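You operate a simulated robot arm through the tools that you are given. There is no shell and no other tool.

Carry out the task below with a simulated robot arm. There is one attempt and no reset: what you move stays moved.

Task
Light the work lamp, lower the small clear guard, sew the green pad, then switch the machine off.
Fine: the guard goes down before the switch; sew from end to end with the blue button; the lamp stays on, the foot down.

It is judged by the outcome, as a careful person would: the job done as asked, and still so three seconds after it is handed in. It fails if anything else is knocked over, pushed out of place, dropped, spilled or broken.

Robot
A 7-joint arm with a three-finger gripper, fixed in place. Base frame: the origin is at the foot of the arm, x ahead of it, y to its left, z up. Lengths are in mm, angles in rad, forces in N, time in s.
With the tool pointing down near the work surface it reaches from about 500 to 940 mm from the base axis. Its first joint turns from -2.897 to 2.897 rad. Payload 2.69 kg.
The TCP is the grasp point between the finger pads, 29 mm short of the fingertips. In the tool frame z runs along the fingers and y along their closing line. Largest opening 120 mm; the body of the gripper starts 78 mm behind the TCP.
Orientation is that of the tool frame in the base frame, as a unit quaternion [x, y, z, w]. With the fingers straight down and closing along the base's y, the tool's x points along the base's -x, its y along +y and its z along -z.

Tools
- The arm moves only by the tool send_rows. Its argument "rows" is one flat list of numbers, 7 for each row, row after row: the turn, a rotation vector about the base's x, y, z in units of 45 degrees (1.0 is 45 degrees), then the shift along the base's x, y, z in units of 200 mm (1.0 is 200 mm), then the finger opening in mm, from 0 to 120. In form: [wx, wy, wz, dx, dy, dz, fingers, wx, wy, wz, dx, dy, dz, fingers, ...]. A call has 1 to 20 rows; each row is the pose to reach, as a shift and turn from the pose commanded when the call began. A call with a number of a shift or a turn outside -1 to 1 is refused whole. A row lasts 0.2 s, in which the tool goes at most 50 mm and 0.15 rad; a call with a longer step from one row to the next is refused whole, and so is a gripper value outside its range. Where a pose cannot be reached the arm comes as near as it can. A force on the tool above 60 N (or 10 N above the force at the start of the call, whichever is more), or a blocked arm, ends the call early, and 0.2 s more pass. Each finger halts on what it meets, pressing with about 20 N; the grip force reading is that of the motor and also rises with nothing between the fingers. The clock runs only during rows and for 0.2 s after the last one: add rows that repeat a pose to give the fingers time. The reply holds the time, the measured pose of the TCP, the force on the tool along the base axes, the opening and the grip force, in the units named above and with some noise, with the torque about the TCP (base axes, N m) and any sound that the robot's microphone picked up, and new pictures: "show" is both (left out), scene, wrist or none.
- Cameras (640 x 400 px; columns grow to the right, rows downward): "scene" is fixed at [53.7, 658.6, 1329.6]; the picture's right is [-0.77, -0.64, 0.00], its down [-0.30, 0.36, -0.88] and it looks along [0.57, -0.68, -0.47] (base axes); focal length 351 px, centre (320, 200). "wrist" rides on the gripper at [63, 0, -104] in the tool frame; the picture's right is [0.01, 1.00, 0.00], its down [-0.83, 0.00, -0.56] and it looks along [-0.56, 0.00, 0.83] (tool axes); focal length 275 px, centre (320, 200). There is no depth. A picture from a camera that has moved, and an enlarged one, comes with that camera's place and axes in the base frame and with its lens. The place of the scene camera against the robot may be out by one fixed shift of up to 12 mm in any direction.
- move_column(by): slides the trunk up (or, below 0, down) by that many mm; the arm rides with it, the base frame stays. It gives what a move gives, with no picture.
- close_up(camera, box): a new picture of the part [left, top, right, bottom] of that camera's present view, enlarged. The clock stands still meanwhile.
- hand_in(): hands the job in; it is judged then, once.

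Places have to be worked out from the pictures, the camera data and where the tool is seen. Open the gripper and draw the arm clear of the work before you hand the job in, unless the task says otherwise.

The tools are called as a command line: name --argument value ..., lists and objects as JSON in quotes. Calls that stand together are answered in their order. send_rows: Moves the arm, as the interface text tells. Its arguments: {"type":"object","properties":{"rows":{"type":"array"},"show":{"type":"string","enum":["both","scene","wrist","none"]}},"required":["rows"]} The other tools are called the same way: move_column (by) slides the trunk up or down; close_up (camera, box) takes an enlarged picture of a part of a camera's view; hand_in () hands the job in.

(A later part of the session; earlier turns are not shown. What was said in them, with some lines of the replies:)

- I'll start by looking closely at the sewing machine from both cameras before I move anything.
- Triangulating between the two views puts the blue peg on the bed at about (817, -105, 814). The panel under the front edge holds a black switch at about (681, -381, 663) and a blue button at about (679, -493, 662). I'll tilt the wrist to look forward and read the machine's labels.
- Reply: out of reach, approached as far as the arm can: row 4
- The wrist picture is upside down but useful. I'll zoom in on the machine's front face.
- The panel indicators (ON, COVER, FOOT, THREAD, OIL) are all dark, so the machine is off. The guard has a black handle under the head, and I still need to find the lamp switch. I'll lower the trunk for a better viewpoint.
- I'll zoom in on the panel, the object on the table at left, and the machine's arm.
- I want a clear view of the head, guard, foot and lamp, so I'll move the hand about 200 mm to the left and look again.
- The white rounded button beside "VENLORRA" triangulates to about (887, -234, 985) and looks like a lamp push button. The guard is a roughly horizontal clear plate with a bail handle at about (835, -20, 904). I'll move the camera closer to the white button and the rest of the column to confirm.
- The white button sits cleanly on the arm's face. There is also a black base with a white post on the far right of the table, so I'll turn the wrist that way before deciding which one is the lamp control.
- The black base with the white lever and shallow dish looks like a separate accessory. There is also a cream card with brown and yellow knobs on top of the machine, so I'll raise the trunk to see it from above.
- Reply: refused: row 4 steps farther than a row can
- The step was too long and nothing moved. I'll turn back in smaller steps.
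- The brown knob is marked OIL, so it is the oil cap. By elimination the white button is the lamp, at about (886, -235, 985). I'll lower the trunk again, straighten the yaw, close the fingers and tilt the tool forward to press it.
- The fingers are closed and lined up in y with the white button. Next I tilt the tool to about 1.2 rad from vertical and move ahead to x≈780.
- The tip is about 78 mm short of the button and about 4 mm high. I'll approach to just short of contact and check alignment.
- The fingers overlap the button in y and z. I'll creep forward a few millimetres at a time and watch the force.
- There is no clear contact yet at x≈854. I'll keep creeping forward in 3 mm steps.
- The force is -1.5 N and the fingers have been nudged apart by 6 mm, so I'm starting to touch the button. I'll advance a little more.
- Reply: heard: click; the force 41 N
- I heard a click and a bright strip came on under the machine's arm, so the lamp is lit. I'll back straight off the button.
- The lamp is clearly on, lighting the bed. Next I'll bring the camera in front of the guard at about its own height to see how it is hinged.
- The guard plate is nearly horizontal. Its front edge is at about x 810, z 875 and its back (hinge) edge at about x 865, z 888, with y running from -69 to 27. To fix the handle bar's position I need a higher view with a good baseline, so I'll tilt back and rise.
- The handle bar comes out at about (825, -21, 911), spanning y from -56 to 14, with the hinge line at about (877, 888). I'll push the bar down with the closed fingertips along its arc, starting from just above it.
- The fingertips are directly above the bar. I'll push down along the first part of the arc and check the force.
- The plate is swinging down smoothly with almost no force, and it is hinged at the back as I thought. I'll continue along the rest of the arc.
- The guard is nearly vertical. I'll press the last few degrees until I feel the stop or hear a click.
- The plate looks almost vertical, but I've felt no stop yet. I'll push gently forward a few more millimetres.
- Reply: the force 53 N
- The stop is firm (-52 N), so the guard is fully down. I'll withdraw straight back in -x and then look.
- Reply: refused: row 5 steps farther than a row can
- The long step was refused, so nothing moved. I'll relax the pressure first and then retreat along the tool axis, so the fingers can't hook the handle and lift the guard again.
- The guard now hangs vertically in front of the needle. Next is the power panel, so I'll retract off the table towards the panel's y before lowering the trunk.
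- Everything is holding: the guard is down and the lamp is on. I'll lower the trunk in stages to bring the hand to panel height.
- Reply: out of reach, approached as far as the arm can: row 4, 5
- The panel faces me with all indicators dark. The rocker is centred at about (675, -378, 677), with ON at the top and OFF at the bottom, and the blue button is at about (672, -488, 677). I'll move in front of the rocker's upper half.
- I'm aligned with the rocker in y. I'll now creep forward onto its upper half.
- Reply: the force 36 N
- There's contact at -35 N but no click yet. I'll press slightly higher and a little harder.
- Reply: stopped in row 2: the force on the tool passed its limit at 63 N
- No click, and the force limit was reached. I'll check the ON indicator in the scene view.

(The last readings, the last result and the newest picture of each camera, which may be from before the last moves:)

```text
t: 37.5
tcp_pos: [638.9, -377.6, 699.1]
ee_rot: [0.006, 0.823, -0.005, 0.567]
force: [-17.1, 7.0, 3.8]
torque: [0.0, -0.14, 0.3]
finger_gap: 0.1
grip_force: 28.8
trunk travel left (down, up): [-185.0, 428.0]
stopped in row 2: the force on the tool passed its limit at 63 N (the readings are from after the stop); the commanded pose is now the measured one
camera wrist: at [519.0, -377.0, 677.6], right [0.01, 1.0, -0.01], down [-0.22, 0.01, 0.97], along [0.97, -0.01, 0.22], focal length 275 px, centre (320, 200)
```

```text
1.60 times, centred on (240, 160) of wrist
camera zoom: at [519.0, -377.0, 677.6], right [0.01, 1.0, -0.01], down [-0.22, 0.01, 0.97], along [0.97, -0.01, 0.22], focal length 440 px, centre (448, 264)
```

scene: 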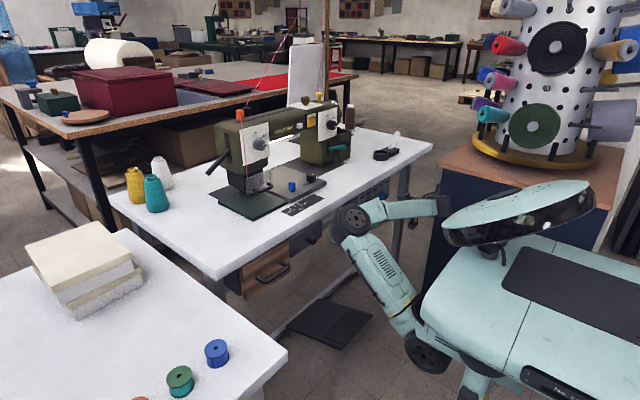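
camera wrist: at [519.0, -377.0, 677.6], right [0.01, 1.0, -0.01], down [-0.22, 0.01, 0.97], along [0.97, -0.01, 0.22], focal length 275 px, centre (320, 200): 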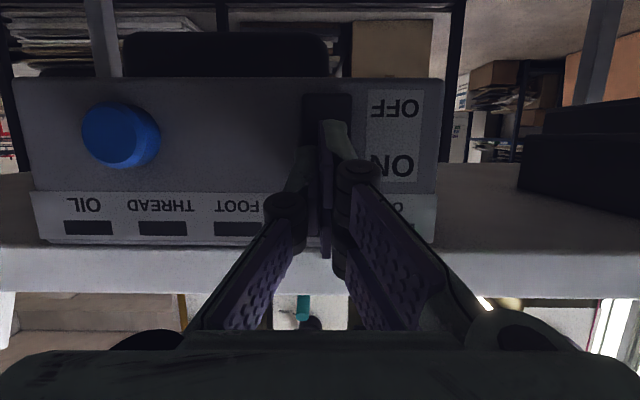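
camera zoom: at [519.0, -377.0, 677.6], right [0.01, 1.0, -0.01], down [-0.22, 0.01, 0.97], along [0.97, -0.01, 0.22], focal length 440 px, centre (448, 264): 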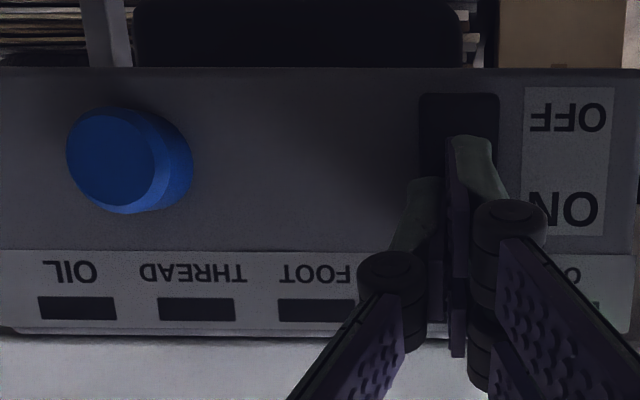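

The green ON indicator is lit, and COVER, FOOT, THREAD and OIL are all dark, so there are no faults. I'll back off and move in front of the blue button at about (662, -485, 677).

send_rows --rows '[0, 0, 0, -0.05, 0, 0, 0, 0, 0, 0, -0.2, 0, 0, 0, 0, 0, 0, -0.2, -0.18, -0.03, 0, 0, 0, 0, -0.2, -0.36, -0.06, 0, 0, 0, 0, -0.2, -0.535, -0.075, 0]' --show "both"

close_up --camera "scene" --box '[200, 130, 320, 220]'

close_up --camera "scene" --box '[340, 170, 400, 215]'

```text
t: 38.8
tcp_pos: [598.3, -485.6, 684.6]
ee_rot: [0.004, 0.823, -0.004, 0.567]
force: [1.2, 0.2, -0.1]
torque: [0.01, -0.02, -0.05]
finger_gap: 0.0
grip_force: 28.6
trunk travel left (down, up): [-185.0, 428.0]
camera wrist: at [479.5, -483.8, 663.5], right [0.01, 1.0, -0.01], down [-0.22, 0.01, 0.97], along [0.97, -0.01, 0.22], focal length 275 px, centre (320, 200)
```

scene: 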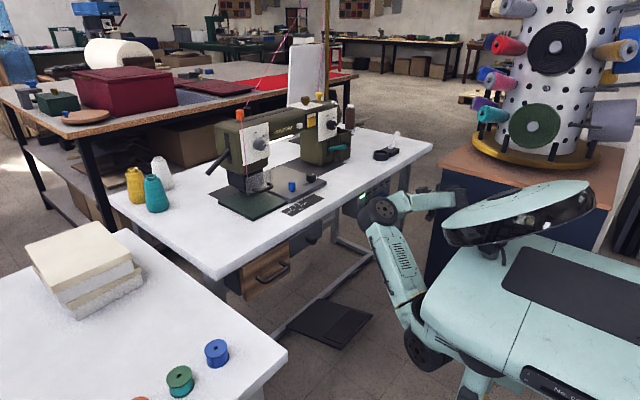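
wrist: 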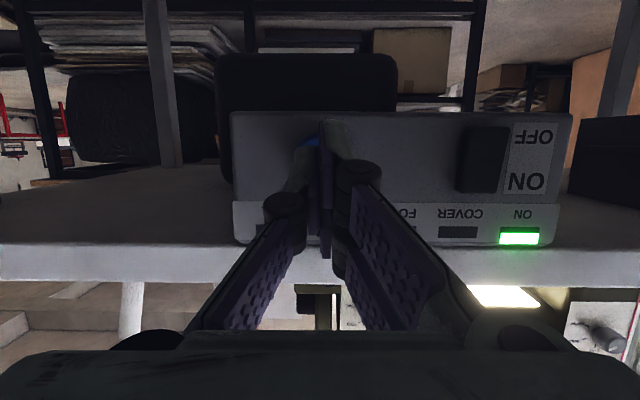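

```text
4.44 times, centred on (260, 175) of scene
camera zoom: at [53.7, 658.6, 1329.6], right [-0.77, -0.64, 0.0], down [-0.3, 0.36, -0.88], along [0.57, -0.68, -0.47], focal length 1561 px, centre (587, 311)
```

zoom: 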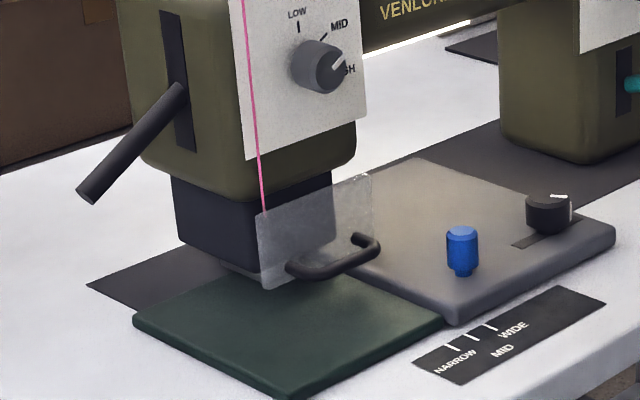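

```text
8.89 times, centred on (370, 192) of scene
camera zoom: at [53.7, 658.6, 1329.6], right [-0.77, -0.64, 0.0], down [-0.3, 0.36, -0.88], along [0.57, -0.68, -0.47], focal length 3122 px, centre (-124, 267)
```

zoom: 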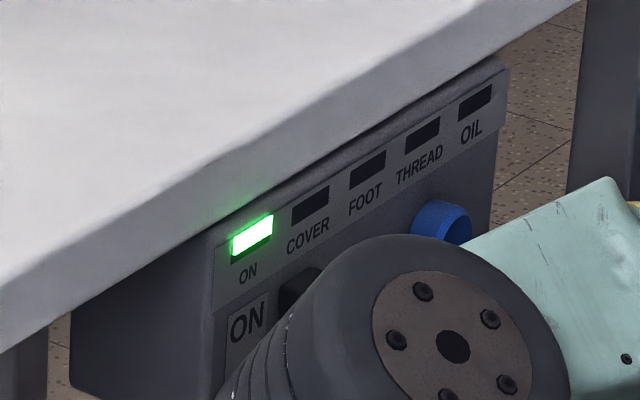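

The machine is on with no faults, and the fingers are lined up with the blue button. I'll press it in slow steps and watch the force and sound.

send_rows --rows '[0, 0, 0, 0.08, 0, 0, 0, 0, 0, 0, 0.14, 0, 0, 0, 0, 0, 0, 0.165, 0, 0, 0, 0, 0, 0, 0.18, 0, 0, 0]' --show "wrist"

close_up --camera "scene" --box '[200, 130, 320, 220]'

```text
t: 39.8
tcp_pos: [635.5, -485.9, 683.1]
ee_rot: [0.005, 0.824, -0.004, 0.567]
force: [-3.6, 1.2, 0.4]
torque: [0.0, -0.01, 0.06]
finger_gap: 0.0
grip_force: 28.2
trunk travel left (down, up): [-185.0, 428.0]
heard: click
camera wrist: at [516.2, -484.9, 662.5], right [0.01, 1.0, -0.01], down [-0.22, 0.01, 0.98], along [0.97, -0.01, 0.22], focal length 275 px, centre (320, 200)
```

wrist: 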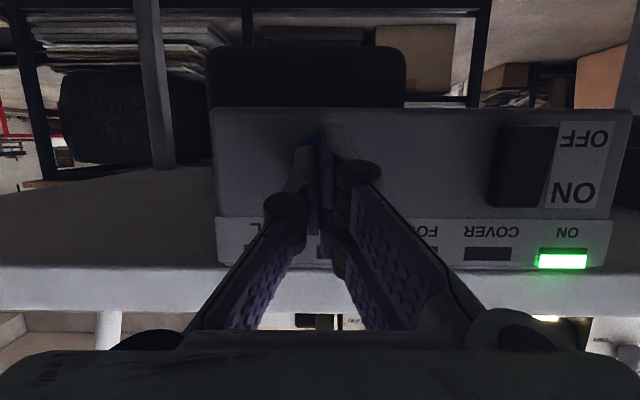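

```text
4.44 times, centred on (260, 175) of scene
camera zoom: at [53.7, 658.6, 1329.6], right [-0.77, -0.64, 0.0], down [-0.3, 0.36, -0.88], along [0.57, -0.68, -0.47], focal length 1561 px, centre (587, 311)
```

zoom: 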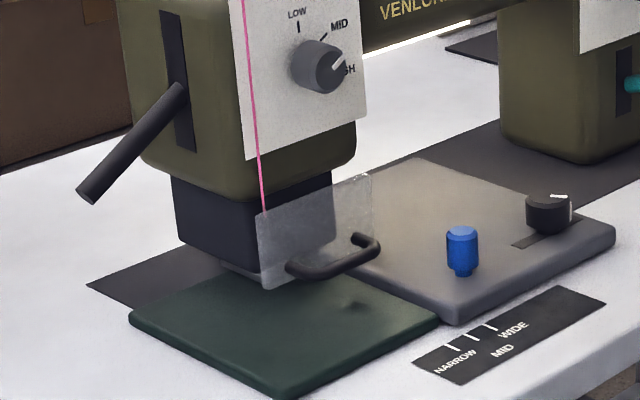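

I heard a click, and the pad has started to creep under the needle. I'll hold the button down and watch.

send_rows --rows '[0, 0, 0, 0.005, 0, 0, 0, 0, 0, 0, 0.01, 0, 0, 0, 0, 0, 0, 0.01, 0, 0, 0, 0, 0, 0, 0.01, 0, 0, 0]' --show "none"

close_up --camera "scene" --box '[200, 130, 320, 220]'

```text
t: 40.8
tcp_pos: [637.2, -485.2, 682.9]
ee_rot: [0.006, 0.824, -0.005, 0.567]
force: [-5.8, -2.0, 4.1]
torque: [0.03, -0.15, -0.03]
finger_gap: 0.2
grip_force: 28.4
trunk travel left (down, up): [-185.0, 428.0]
```

```text
4.44 times, centred on (260, 175) of scene
camera zoom: at [53.7, 658.6, 1329.6], right [-0.77, -0.64, 0.0], down [-0.3, 0.36, -0.88], along [0.57, -0.68, -0.47], focal length 1561 px, centre (587, 311)
```

zoom: 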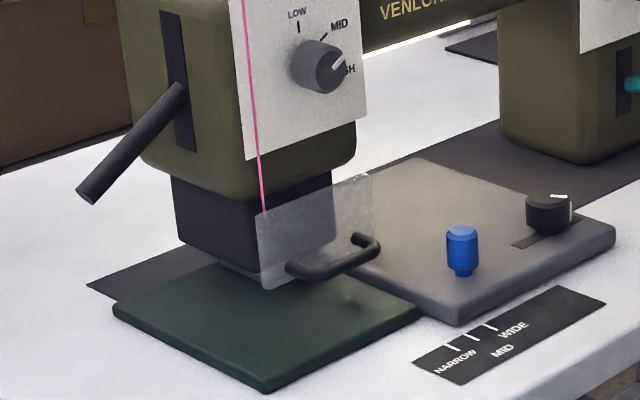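

The pad is feeding in +x at roughly 15 mm/s while I hold the button. I'll keep holding, checking regularly.

send_rows --rows '[0, 0, 0, 0, 0, 0, 0, 0, 0, 0, 0, 0, 0, 0, 0, 0, 0, 0, 0, 0, 0, 0, 0, 0, 0, 0, 0, 0, 0, 0, 0, 0, 0, 0, 0, 0, 0, 0, 0, 0, 0, 0, 0, 0, 0, 0, 0, 0, 0, 0, 0, 0, 0, 0, 0, 0]' --show "none"

close_up --camera "scene" --box '[200, 130, 320, 220]'

```text
t: 42.5
tcp_pos: [637.9, -484.0, 682.6]
ee_rot: [0.006, 0.824, -0.005, 0.567]
force: [-6.3, -2.2, 4.3]
torque: [0.06, -0.22, -0.02]
finger_gap: 0.0
grip_force: 28.6
trunk travel left (down, up): [-185.0, 428.0]
```

```text
4.44 times, centred on (260, 175) of scene
camera zoom: at [53.7, 658.6, 1329.6], right [-0.77, -0.64, 0.0], down [-0.3, 0.36, -0.88], along [0.57, -0.68, -0.47], focal length 1561 px, centre (587, 311)
```

zoom: 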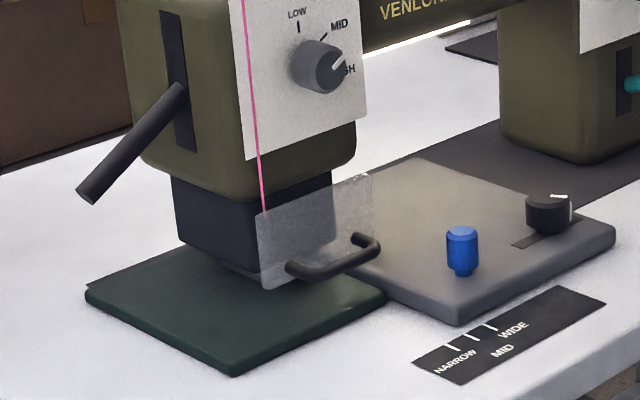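

The pad is about halfway, and I estimate another 5 s until its near end reaches the needle. I'll hold for about 2.6 s and check again.

send_rows --rows '[0, 0, 0, 0, 0, 0, 0, 0, 0, 0, 0, 0, 0, 0, 0, 0, 0, 0, 0, 0, 0, 0, 0, 0, 0, 0, 0, 0, 0, 0, 0, 0, 0, 0, 0, 0, 0, 0, 0, 0, 0, 0, 0, 0, 0, 0, 0, 0, 0, 0, 0, 0, 0, 0, 0, 0, 0, 0, 0, 0, 0, 0, 0, 0, 0, 0, 0, 0, 0, 0, 0, 0, 0, 0, 0, 0, 0, 0, 0, 0, 0, 0, 0, 0]' --show "none"

close_up --camera "scene" --box '[190, 130, 310, 220]'

```text
t: 45.1
tcp_pos: [637.0, -486.6, 681.4]
ee_rot: [0.005, 0.823, -0.004, 0.568]
force: [-9.0, 2.1, 2.6]
torque: [-0.02, -0.21, 0.03]
finger_gap: 0.2
grip_force: 28.4
trunk travel left (down, up): [-185.0, 428.0]
```

```text
4.44 times, centred on (250, 175) of scene
camera zoom: at [53.7, 658.6, 1329.6], right [-0.77, -0.64, 0.0], down [-0.3, 0.36, -0.88], along [0.57, -0.68, -0.47], focal length 1561 px, centre (631, 311)
```

zoom: 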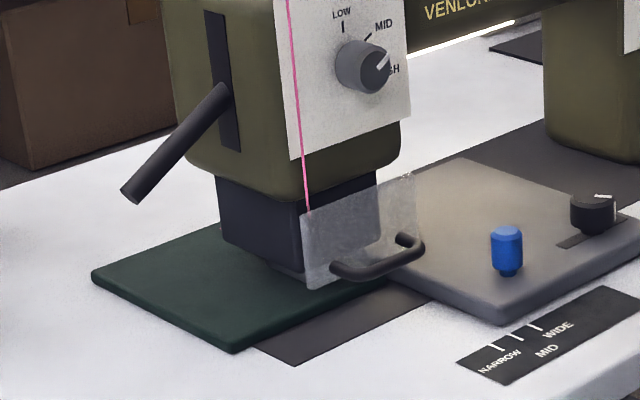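

The near edge is still about 40–55 mm from the needle. I'll hold for another 1.6 s.

send_rows --rows '[0, 0, 0, 0, 0, 0, 0, 0, 0, 0, 0, 0, 0, 0, 0, 0, 0, 0, 0, 0, 0, 0, 0, 0, 0, 0, 0, 0, 0, 0, 0, 0, 0, 0, 0, 0, 0, 0, 0, 0, 0, 0, 0, 0, 0, 0, 0, 0, 0]' --show "none"

close_up --camera "scene" --box '[190, 130, 310, 220]'

close_up --camera "scene" --box '[230, 170, 290, 210]'

```text
t: 46.8
tcp_pos: [638.5, -484.0, 682.4]
ee_rot: [0.004, 0.824, -0.003, 0.567]
force: [-8.5, 1.5, 2.7]
torque: [0.0, -0.17, 0.05]
finger_gap: 0.0
grip_force: 28.4
trunk travel left (down, up): [-185.0, 428.0]
```

```text
4.44 times, centred on (250, 175) of scene
camera zoom: at [53.7, 658.6, 1329.6], right [-0.77, -0.64, 0.0], down [-0.3, 0.36, -0.88], along [0.57, -0.68, -0.47], focal length 1561 px, centre (631, 311)
```

zoom: 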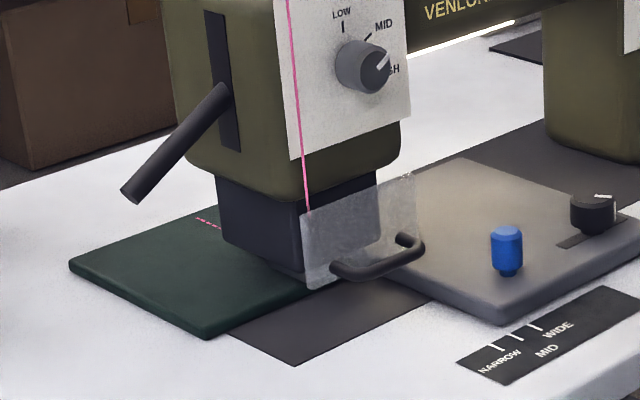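

```text
10.00 times, centred on (260, 190) of scene
camera zoom: at [53.7, 658.6, 1329.6], right [-0.77, -0.64, 0.0], down [-0.3, 0.36, -0.88], along [0.57, -0.68, -0.47], focal length 3512 px, centre (920, 300)
```

zoom: 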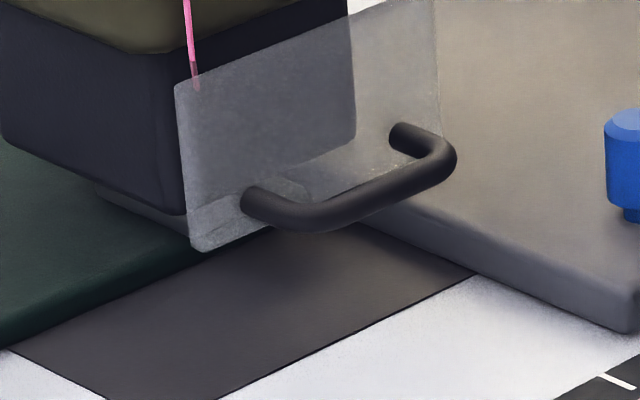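

Pink stitches are now visible on the far part of the pad. By my estimate the near edge still has about 30 mm to go, so I'll hold for another second.

send_rows --rows '[0, 0, 0, 0, 0, 0, 0, 0, 0, 0, 0, 0, 0, 0, 0, 0, 0, 0, 0, 0, 0, 0, 0, 0, 0, 0, 0, 0]' --show "none"

close_up --camera "scene" --box '[190, 130, 310, 220]'

close_up --camera "scene" --box '[230, 170, 290, 210]'

```text
t: 47.8
tcp_pos: [637.9, -484.4, 683.1]
ee_rot: [0.006, 0.824, -0.005, 0.567]
force: [-8.2, 0.9, 3.6]
torque: [-0.03, -0.2, 0.04]
finger_gap: 0.0
grip_force: 28.5
trunk travel left (down, up): [-185.0, 428.0]
```

```text
4.44 times, centred on (250, 175) of scene
camera zoom: at [53.7, 658.6, 1329.6], right [-0.77, -0.64, 0.0], down [-0.3, 0.36, -0.88], along [0.57, -0.68, -0.47], focal length 1561 px, centre (631, 311)
```

zoom: 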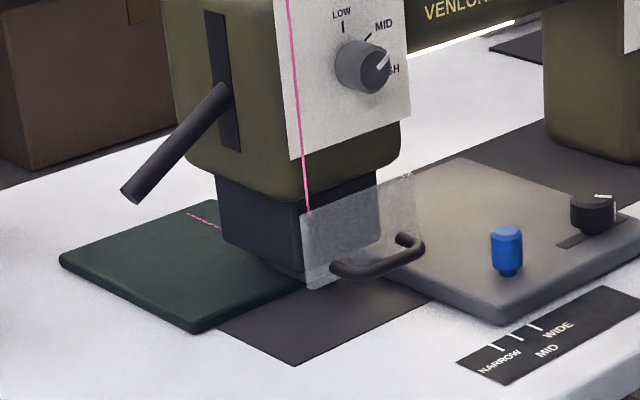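

```text
10.00 times, centred on (260, 190) of scene
camera zoom: at [53.7, 658.6, 1329.6], right [-0.77, -0.64, 0.0], down [-0.3, 0.36, -0.88], along [0.57, -0.68, -0.47], focal length 3512 px, centre (920, 300)
```

zoom: 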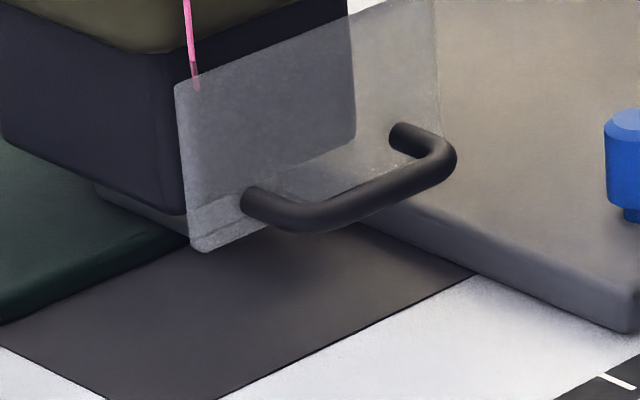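

The pad moved less this time, so it may have reached its end stop. I'll hold a little longer and check whether it still moves.

send_rows --rows '[0, 0, 0, 0, 0, 0, 0, 0, 0, 0, 0, 0, 0, 0, 0, 0, 0, 0, 0, 0, 0]' --show "none"

close_up --camera "scene" --box '[190, 130, 310, 220]'

close_up --camera "scene" --box '[200, 165, 260, 205]'

close_up --camera "wrist" --box '[200, 90, 640, 290]'

```text
t: 48.5
tcp_pos: [636.8, -485.2, 681.4]
ee_rot: [0.005, 0.823, -0.005, 0.567]
force: [-8.4, 1.1, 2.5]
torque: [0.01, -0.17, 0.04]
finger_gap: 0.1
grip_force: 28.7
trunk travel left (down, up): [-185.0, 428.0]
```

```text
4.44 times, centred on (250, 175) of scene
camera zoom: at [53.7, 658.6, 1329.6], right [-0.77, -0.64, 0.0], down [-0.3, 0.36, -0.88], along [0.57, -0.68, -0.47], focal length 1561 px, centre (631, 311)
```

zoom: 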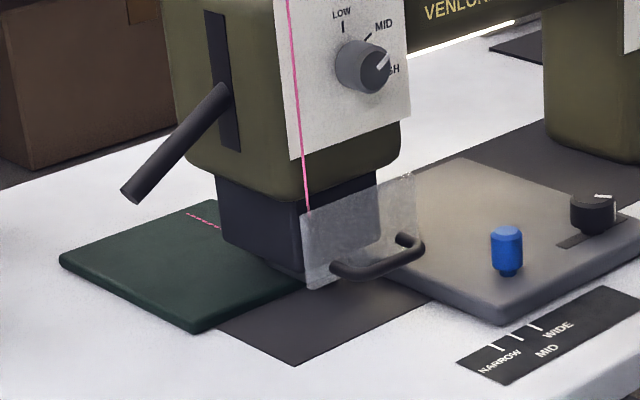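

```text
10.00 times, centred on (230, 185) of scene
camera zoom: at [53.7, 658.6, 1329.6], right [-0.77, -0.64, 0.0], down [-0.3, 0.36, -0.88], along [0.57, -0.68, -0.47], focal length 3512 px, centre (1220, 350)
```

zoom: 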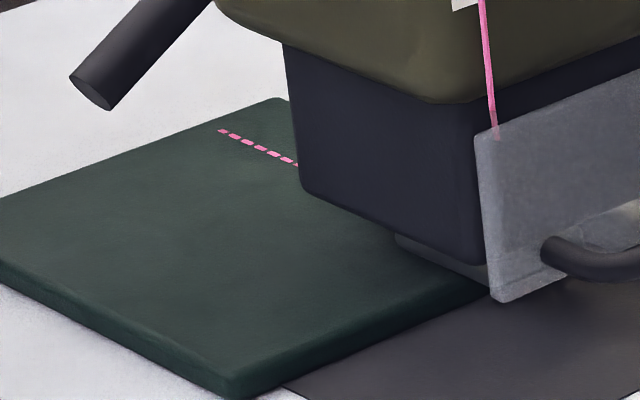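

```text
1.45 times, centred on (420, 190) of wrist
camera zoom: at [518.2, -484.5, 662.1], right [0.01, 1.0, -0.01], down [-0.22, 0.01, 0.97], along [0.97, -0.01, 0.22], focal length 400 px, centre (174, 214)
```

zoom: 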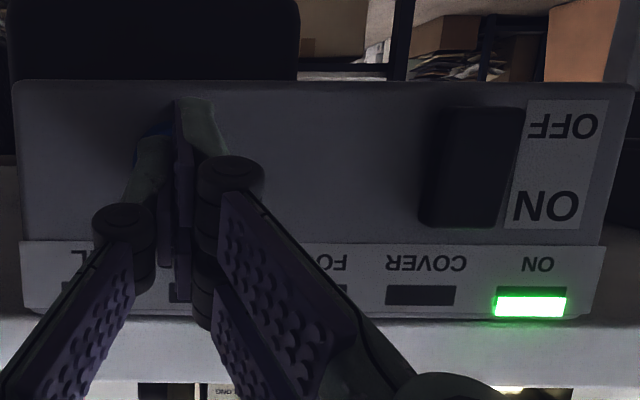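

The pad has stopped after about 140 mm of travel, with the seam running from near the far edge. To make sure it really is at the end, I'll press 2 mm deeper briefly and compare.

send_rows --rows '[0, 0, 0, 0.01, 0, 0, 0, 0, 0, 0, 0.01, 0, 0, 0, 0, 0, 0, 0.01, 0, 0, 0]' --show "none"

close_up --camera "scene" --box '[200, 165, 260, 205]'

```text
t: 49.4
tcp_pos: [638.7, -486.4, 683.5]
ee_rot: [0.007, 0.824, -0.005, 0.567]
force: [-21.8, 7.3, 0.9]
torque: [-0.08, -0.24, 0.27]
finger_gap: 0.1
grip_force: 28.5
trunk travel left (down, up): [-185.0, 428.0]
```

```text
10.00 times, centred on (230, 185) of scene
camera zoom: at [53.7, 658.6, 1329.6], right [-0.77, -0.64, 0.0], down [-0.3, 0.36, -0.88], along [0.57, -0.68, -0.47], focal length 3512 px, centre (1220, 350)
```

zoom: 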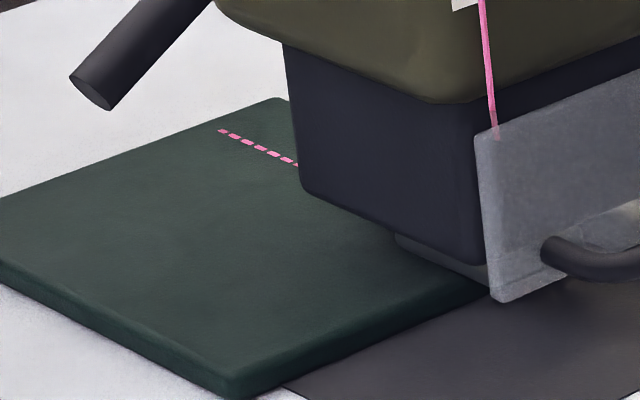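

The pad did not move further, so the seam is complete. I'll release the blue button, move to the lower (OFF) half of the rocker and look.

send_rows --rows '[0, 0, 0, -0.05, 0, 0, 0, 0, 0, 0, -0.2, 0, 0, 0, 0, 0, 0, -0.21, 0.18, -0.03, 0, 0, 0, 0, -0.21, 0.36, -0.07, 0, 0, 0, 0, -0.21, 0.54, -0.105, 0]' --show "both"

close_up --camera "wrist" --box '[60, 50, 460, 270]'

close_up --camera "scene" --box '[190, 130, 310, 220]'

```text
t: 50.5
tcp_pos: [598.0, -377.0, 661.8]
ee_rot: [0.005, 0.823, -0.005, 0.567]
force: [0.3, 0.5, 0.3]
torque: [0.0, -0.02, -0.02]
finger_gap: 0.1
grip_force: 28.8
trunk travel left (down, up): [-185.0, 428.0]
camera wrist: at [478.5, -376.5, 640.7], right [0.01, 1.0, -0.01], down [-0.22, 0.01, 0.97], along [0.97, -0.01, 0.22], focal length 275 px, centre (320, 200)
```

scene: 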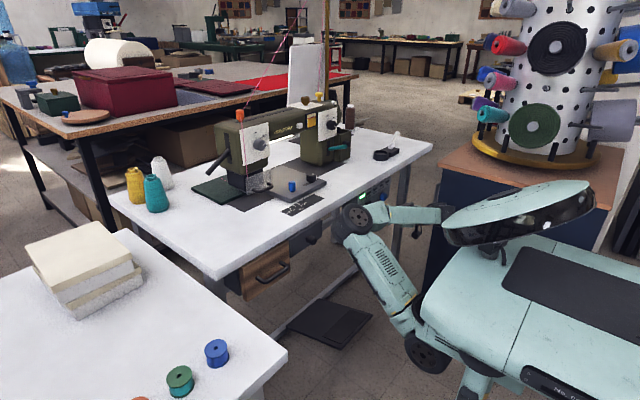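
wrist: 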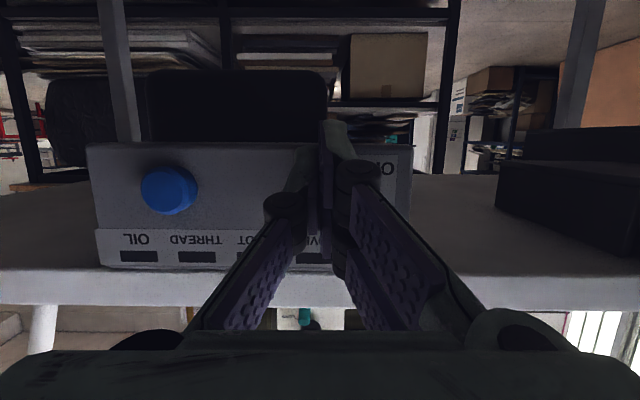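

```text
1.60 times, centred on (260, 160) of wrist
camera zoom: at [478.5, -376.5, 640.7], right [0.01, 1.0, -0.01], down [-0.22, 0.01, 0.97], along [0.97, -0.01, 0.22], focal length 440 px, centre (416, 264)
```

zoom: 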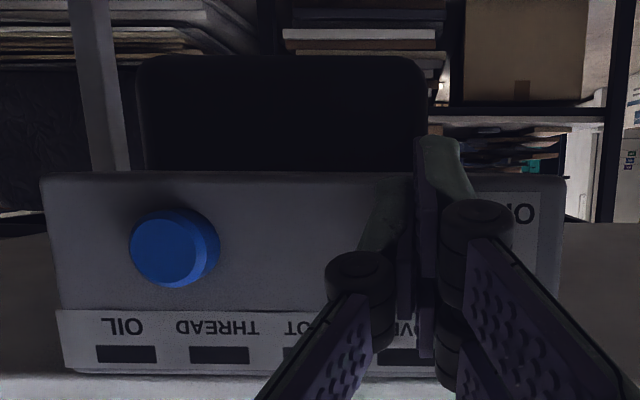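

```text
4.44 times, centred on (250, 175) of scene
camera zoom: at [53.7, 658.6, 1329.6], right [-0.77, -0.64, 0.0], down [-0.3, 0.36, -0.88], along [0.57, -0.68, -0.47], focal length 1561 px, centre (631, 311)
```

zoom: 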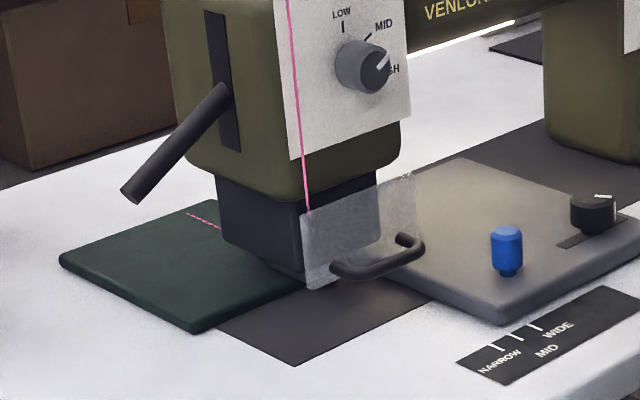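

The pad, lamp and guard are unchanged. The fingers are level with the rocker's lower half, so I'll press it for OFF.

send_rows --rows '[0, 0, 0, 0.08, 0, 0.015, 0, 0, 0, 0, 0.15, 0, 0.015, 0, 0, 0, 0, 0.18, 0, 0.015, 0, 0, 0, 0, 0.2, 0, 0.015, 0]' --show "wrist"

close_up --camera "scene" --box '[340, 170, 400, 215]'

```text
t: 51.7
tcp_pos: [632.6, -376.8, 661.0]
ee_rot: [0.01, 0.825, -0.003, 0.565]
force: [-8.6, 2.4, 1.1]
torque: [-0.03, -0.13, 0.16]
finger_gap: 0.2
grip_force: 28.2
trunk travel left (down, up): [-185.0, 428.0]
stopped in row 4: the force on the tool passed its limit at 66 N (the readings are from after the stop); the commanded pose is now the measured one
camera wrist: at [513.1, -375.7, 641.9], right [0.02, 1.0, 0.0], down [-0.22, 0.0, 0.98], along [0.98, -0.02, 0.22], focal length 275 px, centre (320, 200)
```

wrist: 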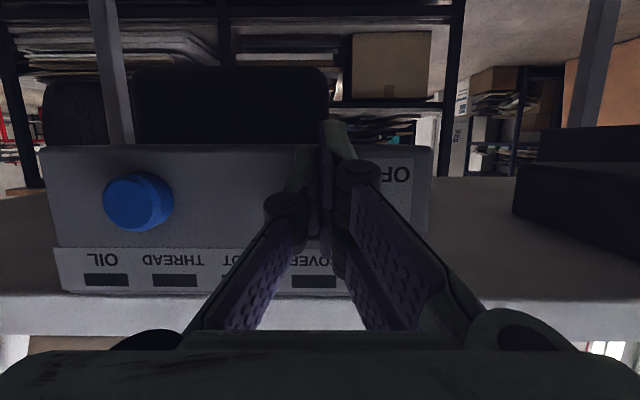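

```text
8.89 times, centred on (370, 192) of scene
camera zoom: at [53.7, 658.6, 1329.6], right [-0.77, -0.64, 0.0], down [-0.3, 0.36, -0.88], along [0.57, -0.68, -0.47], focal length 3122 px, centre (-124, 267)
```

zoom: 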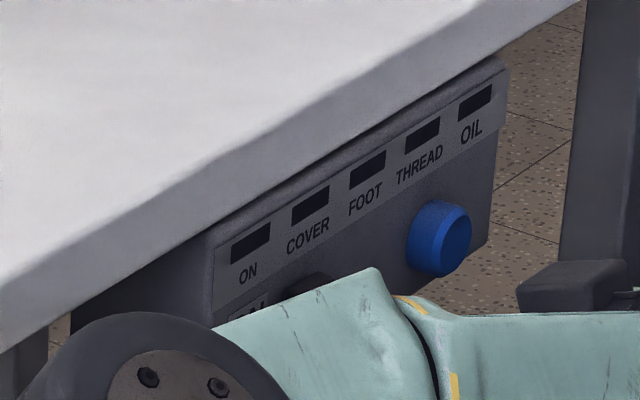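

The ON lamp has gone dark, so the machine is off. I'll back away from the panel and verify the rocker and the machine.

send_rows --rows '[0, 0, 0, -0.05, 0, 0, 0, 0, 0, 0, -0.15, 0, 0, 0, 0, 0, 0, -0.25, 0.1, 0, 0, 0, 0, 0, -0.28, 0.3, 0, 0, 0, 0, 0, -0.28, 0.5, 0, 0]' --show "both"

close_up --camera "wrist" --box '[0, 60, 320, 280]'

close_up --camera "scene" --box '[190, 90, 350, 220]'

```text
t: 52.9
tcp_pos: [579.1, -279.8, 662.3]
ee_rot: [0.011, 0.826, -0.005, 0.564]
force: [-0.3, -0.9, -0.5]
torque: [0.02, -0.04, 0.02]
finger_gap: 0.0
grip_force: 28.9
trunk travel left (down, up): [-185.0, 428.0]
camera wrist: at [459.0, -278.0, 642.7], right [0.02, 1.0, 0.0], down [-0.21, 0.0, 0.98], along [0.98, -0.02, 0.21], focal length 275 px, centre (320, 200)
```

scene: 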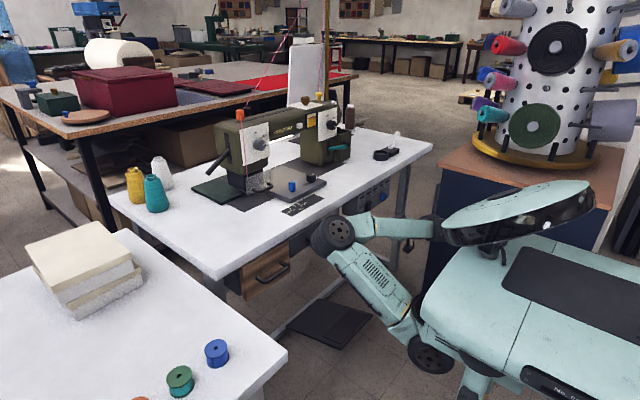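
wrist: 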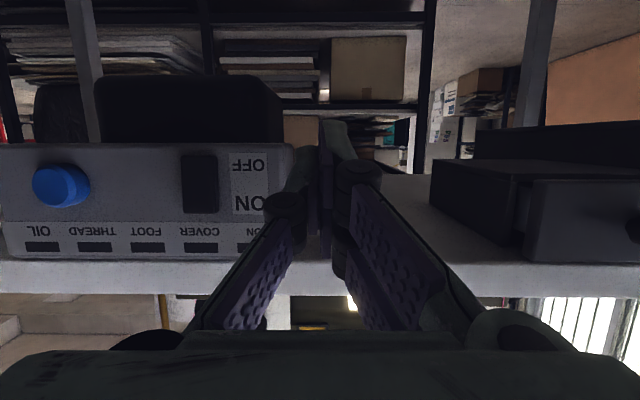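

```text
1.82 times, centred on (160, 170) of wrist
camera zoom: at [459.0, -278.0, 642.7], right [0.02, 1.0, 0.0], down [-0.21, 0.0, 0.98], along [0.98, -0.02, 0.21], focal length 500 px, centre (611, 254)
```

zoom: 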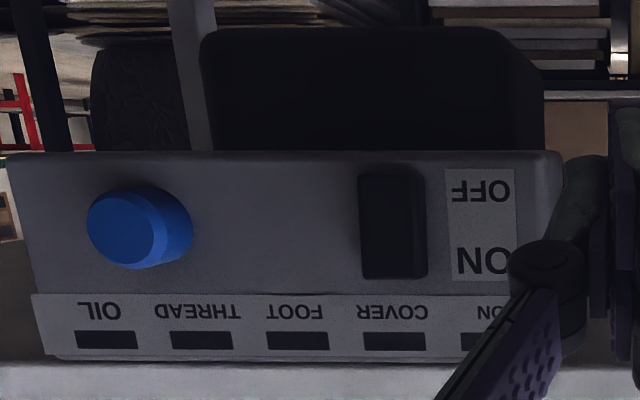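

```text
3.08 times, centred on (270, 155) of scene
camera zoom: at [53.7, 658.6, 1329.6], right [-0.77, -0.64, 0.0], down [-0.3, 0.36, -0.88], along [0.57, -0.68, -0.47], focal length 1081 px, centre (474, 338)
```

zoom: 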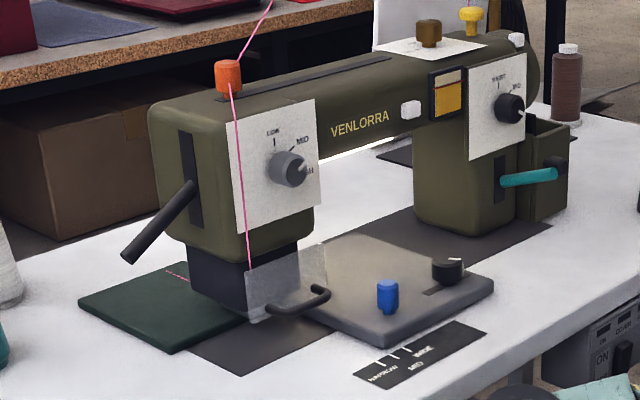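

The panel is dark with the rocker at OFF, the lamp is still on, the guard is down and the seam shows on the pad. I'll tilt back, open the gripper and raise the arm clear.

send_rows --rows '[0, 0.15, 0, -0.03, 0, 0, 20, 0, 0.3, 0, -0.08, 0, 0, 40, 0, 0.45, 0, -0.13, 0, 0, 60, 0, 0.6, 0, -0.18, 0, 0, 80, 0, 0.75, 0, -0.22, 0, 0, 100, 0, 0.75, 0, -0.22, 0, 0, 120, 0, 0.75, 0, -0.22, 0, 0, 120]' --show "scene"

move_column --by 270

send_rows --rows '[0, 0, 0, 0, 0, 0, 120, 0, 0, 0, 0, -0.05, 0, 120]' --show "both"

close_up --camera "scene" --box '[190, 90, 350, 220]'

close_up --camera "scene" --box '[330, 160, 410, 220]'

```text
t: 54.5
tcp_pos: [532.6, -278.4, 662.3]
ee_rot: [0.008, 0.954, -0.006, 0.3]
force: [0.3, 0.8, -0.1]
torque: [-0.03, -0.02, 0.02]
finger_gap: 104.7
grip_force: 0.1
trunk travel left (down, up): [-185.0, 428.0]
```

scene: 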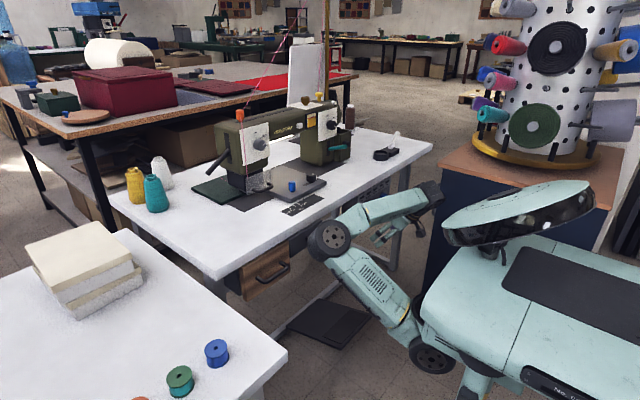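

```text
t: 57.2
tcp_pos: [533.4, -278.9, 930.8]
ee_rot: [0.007, 0.954, -0.005, 0.3]
force: [-0.1, 0.3, -0.4]
torque: [-0.02, -0.01, -0.01]
finger_gap: 119.9
grip_force: 0.0
trunk travel left (down, up): [-455.0, 158.0]
```

```text
t: 57.8
tcp_pos: [533.0, -288.4, 932.6]
ee_rot: [0.008, 0.954, -0.006, 0.3]
force: [-0.5, 0.0, 0.3]
torque: [-0.01, -0.01, 0.0]
finger_gap: 120.0
grip_force: 0.1
trunk travel left (down, up): [-455.0, 158.0]
camera wrist: at [422.2, -286.9, 982.1], right [0.02, 1.0, -0.01], down [0.36, 0.0, 0.93], along [0.93, -0.02, -0.36], focal length 275 px, centre (320, 200)
```

scene: 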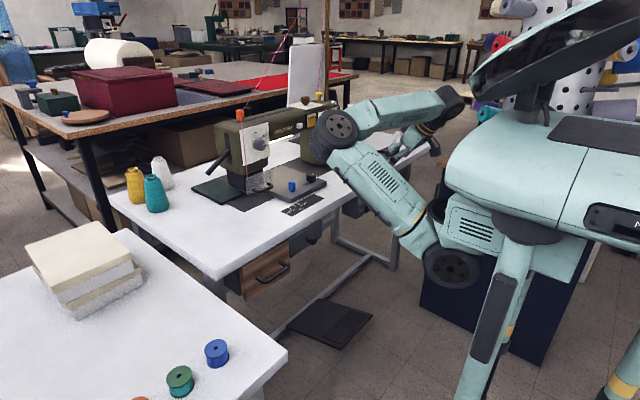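
wrist: 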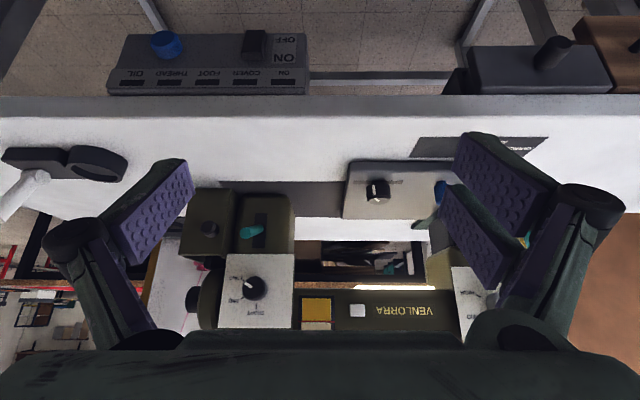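

```text
3.08 times, centred on (270, 155) of scene
camera zoom: at [53.7, 658.6, 1329.6], right [-0.77, -0.64, 0.0], down [-0.3, 0.36, -0.88], along [0.57, -0.68, -0.47], focal length 1081 px, centre (474, 338)
```

zoom: 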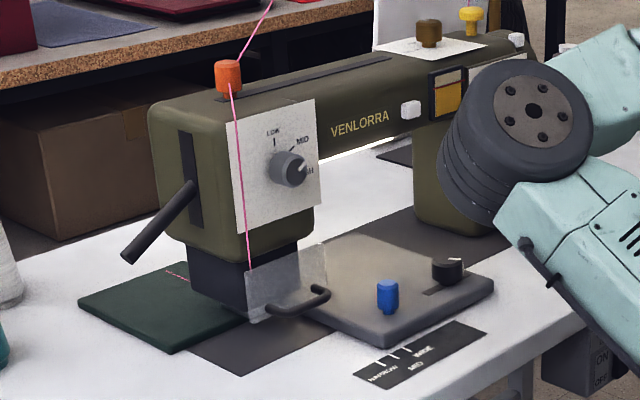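

```text
6.67 times, centred on (370, 190) of scene
camera zoom: at [53.7, 658.6, 1329.6], right [-0.77, -0.64, 0.0], down [-0.3, 0.36, -0.88], along [0.57, -0.68, -0.47], focal length 2342 px, centre (-13, 267)
```

zoom: 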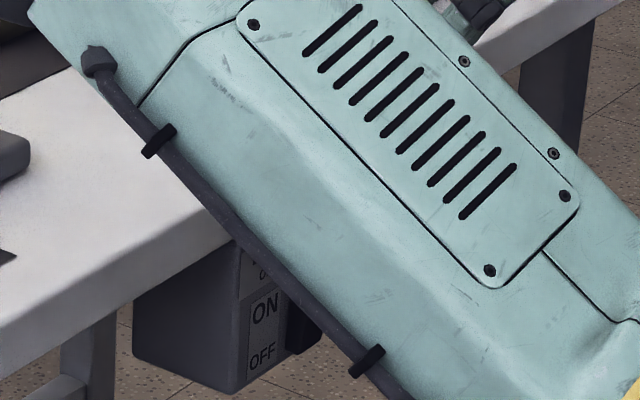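

All the end conditions look right: lamp strip lit, guard down, presser-foot lever untouched, seam on the pad, panel indicators dark with the rocker at OFF. The gripper is open and the arm is clear of the table, so I'm handing in.

hand_in

```text
The job is handed in.
```

I finished the job and handed it in. I haven't seen how it was judged.

- **Lamp:** I lit the work lamp with the white button on the machine's arm. It was still on at hand-in.
- **Guard:** the clear guard went down before the machine was switched on, and it stayed down.
- **Sewing:** I held the blue button on the front panel until the pad stopped by itself after about 140 mm. Pressing harder moved it no further, so I took the seam as complete. Its near end was hidden under the needle block, so I didn't see that end directly.
- **Foot:** I didn't touch the foot lever. The panel's FOOT light stayed dark, which I took to mean the foot was down.
- **Switch:** the machine is off and the panel lights are dark.

The gripper is open and the arm is clear of the table. I saw nothing knocked over or pushed out of place.
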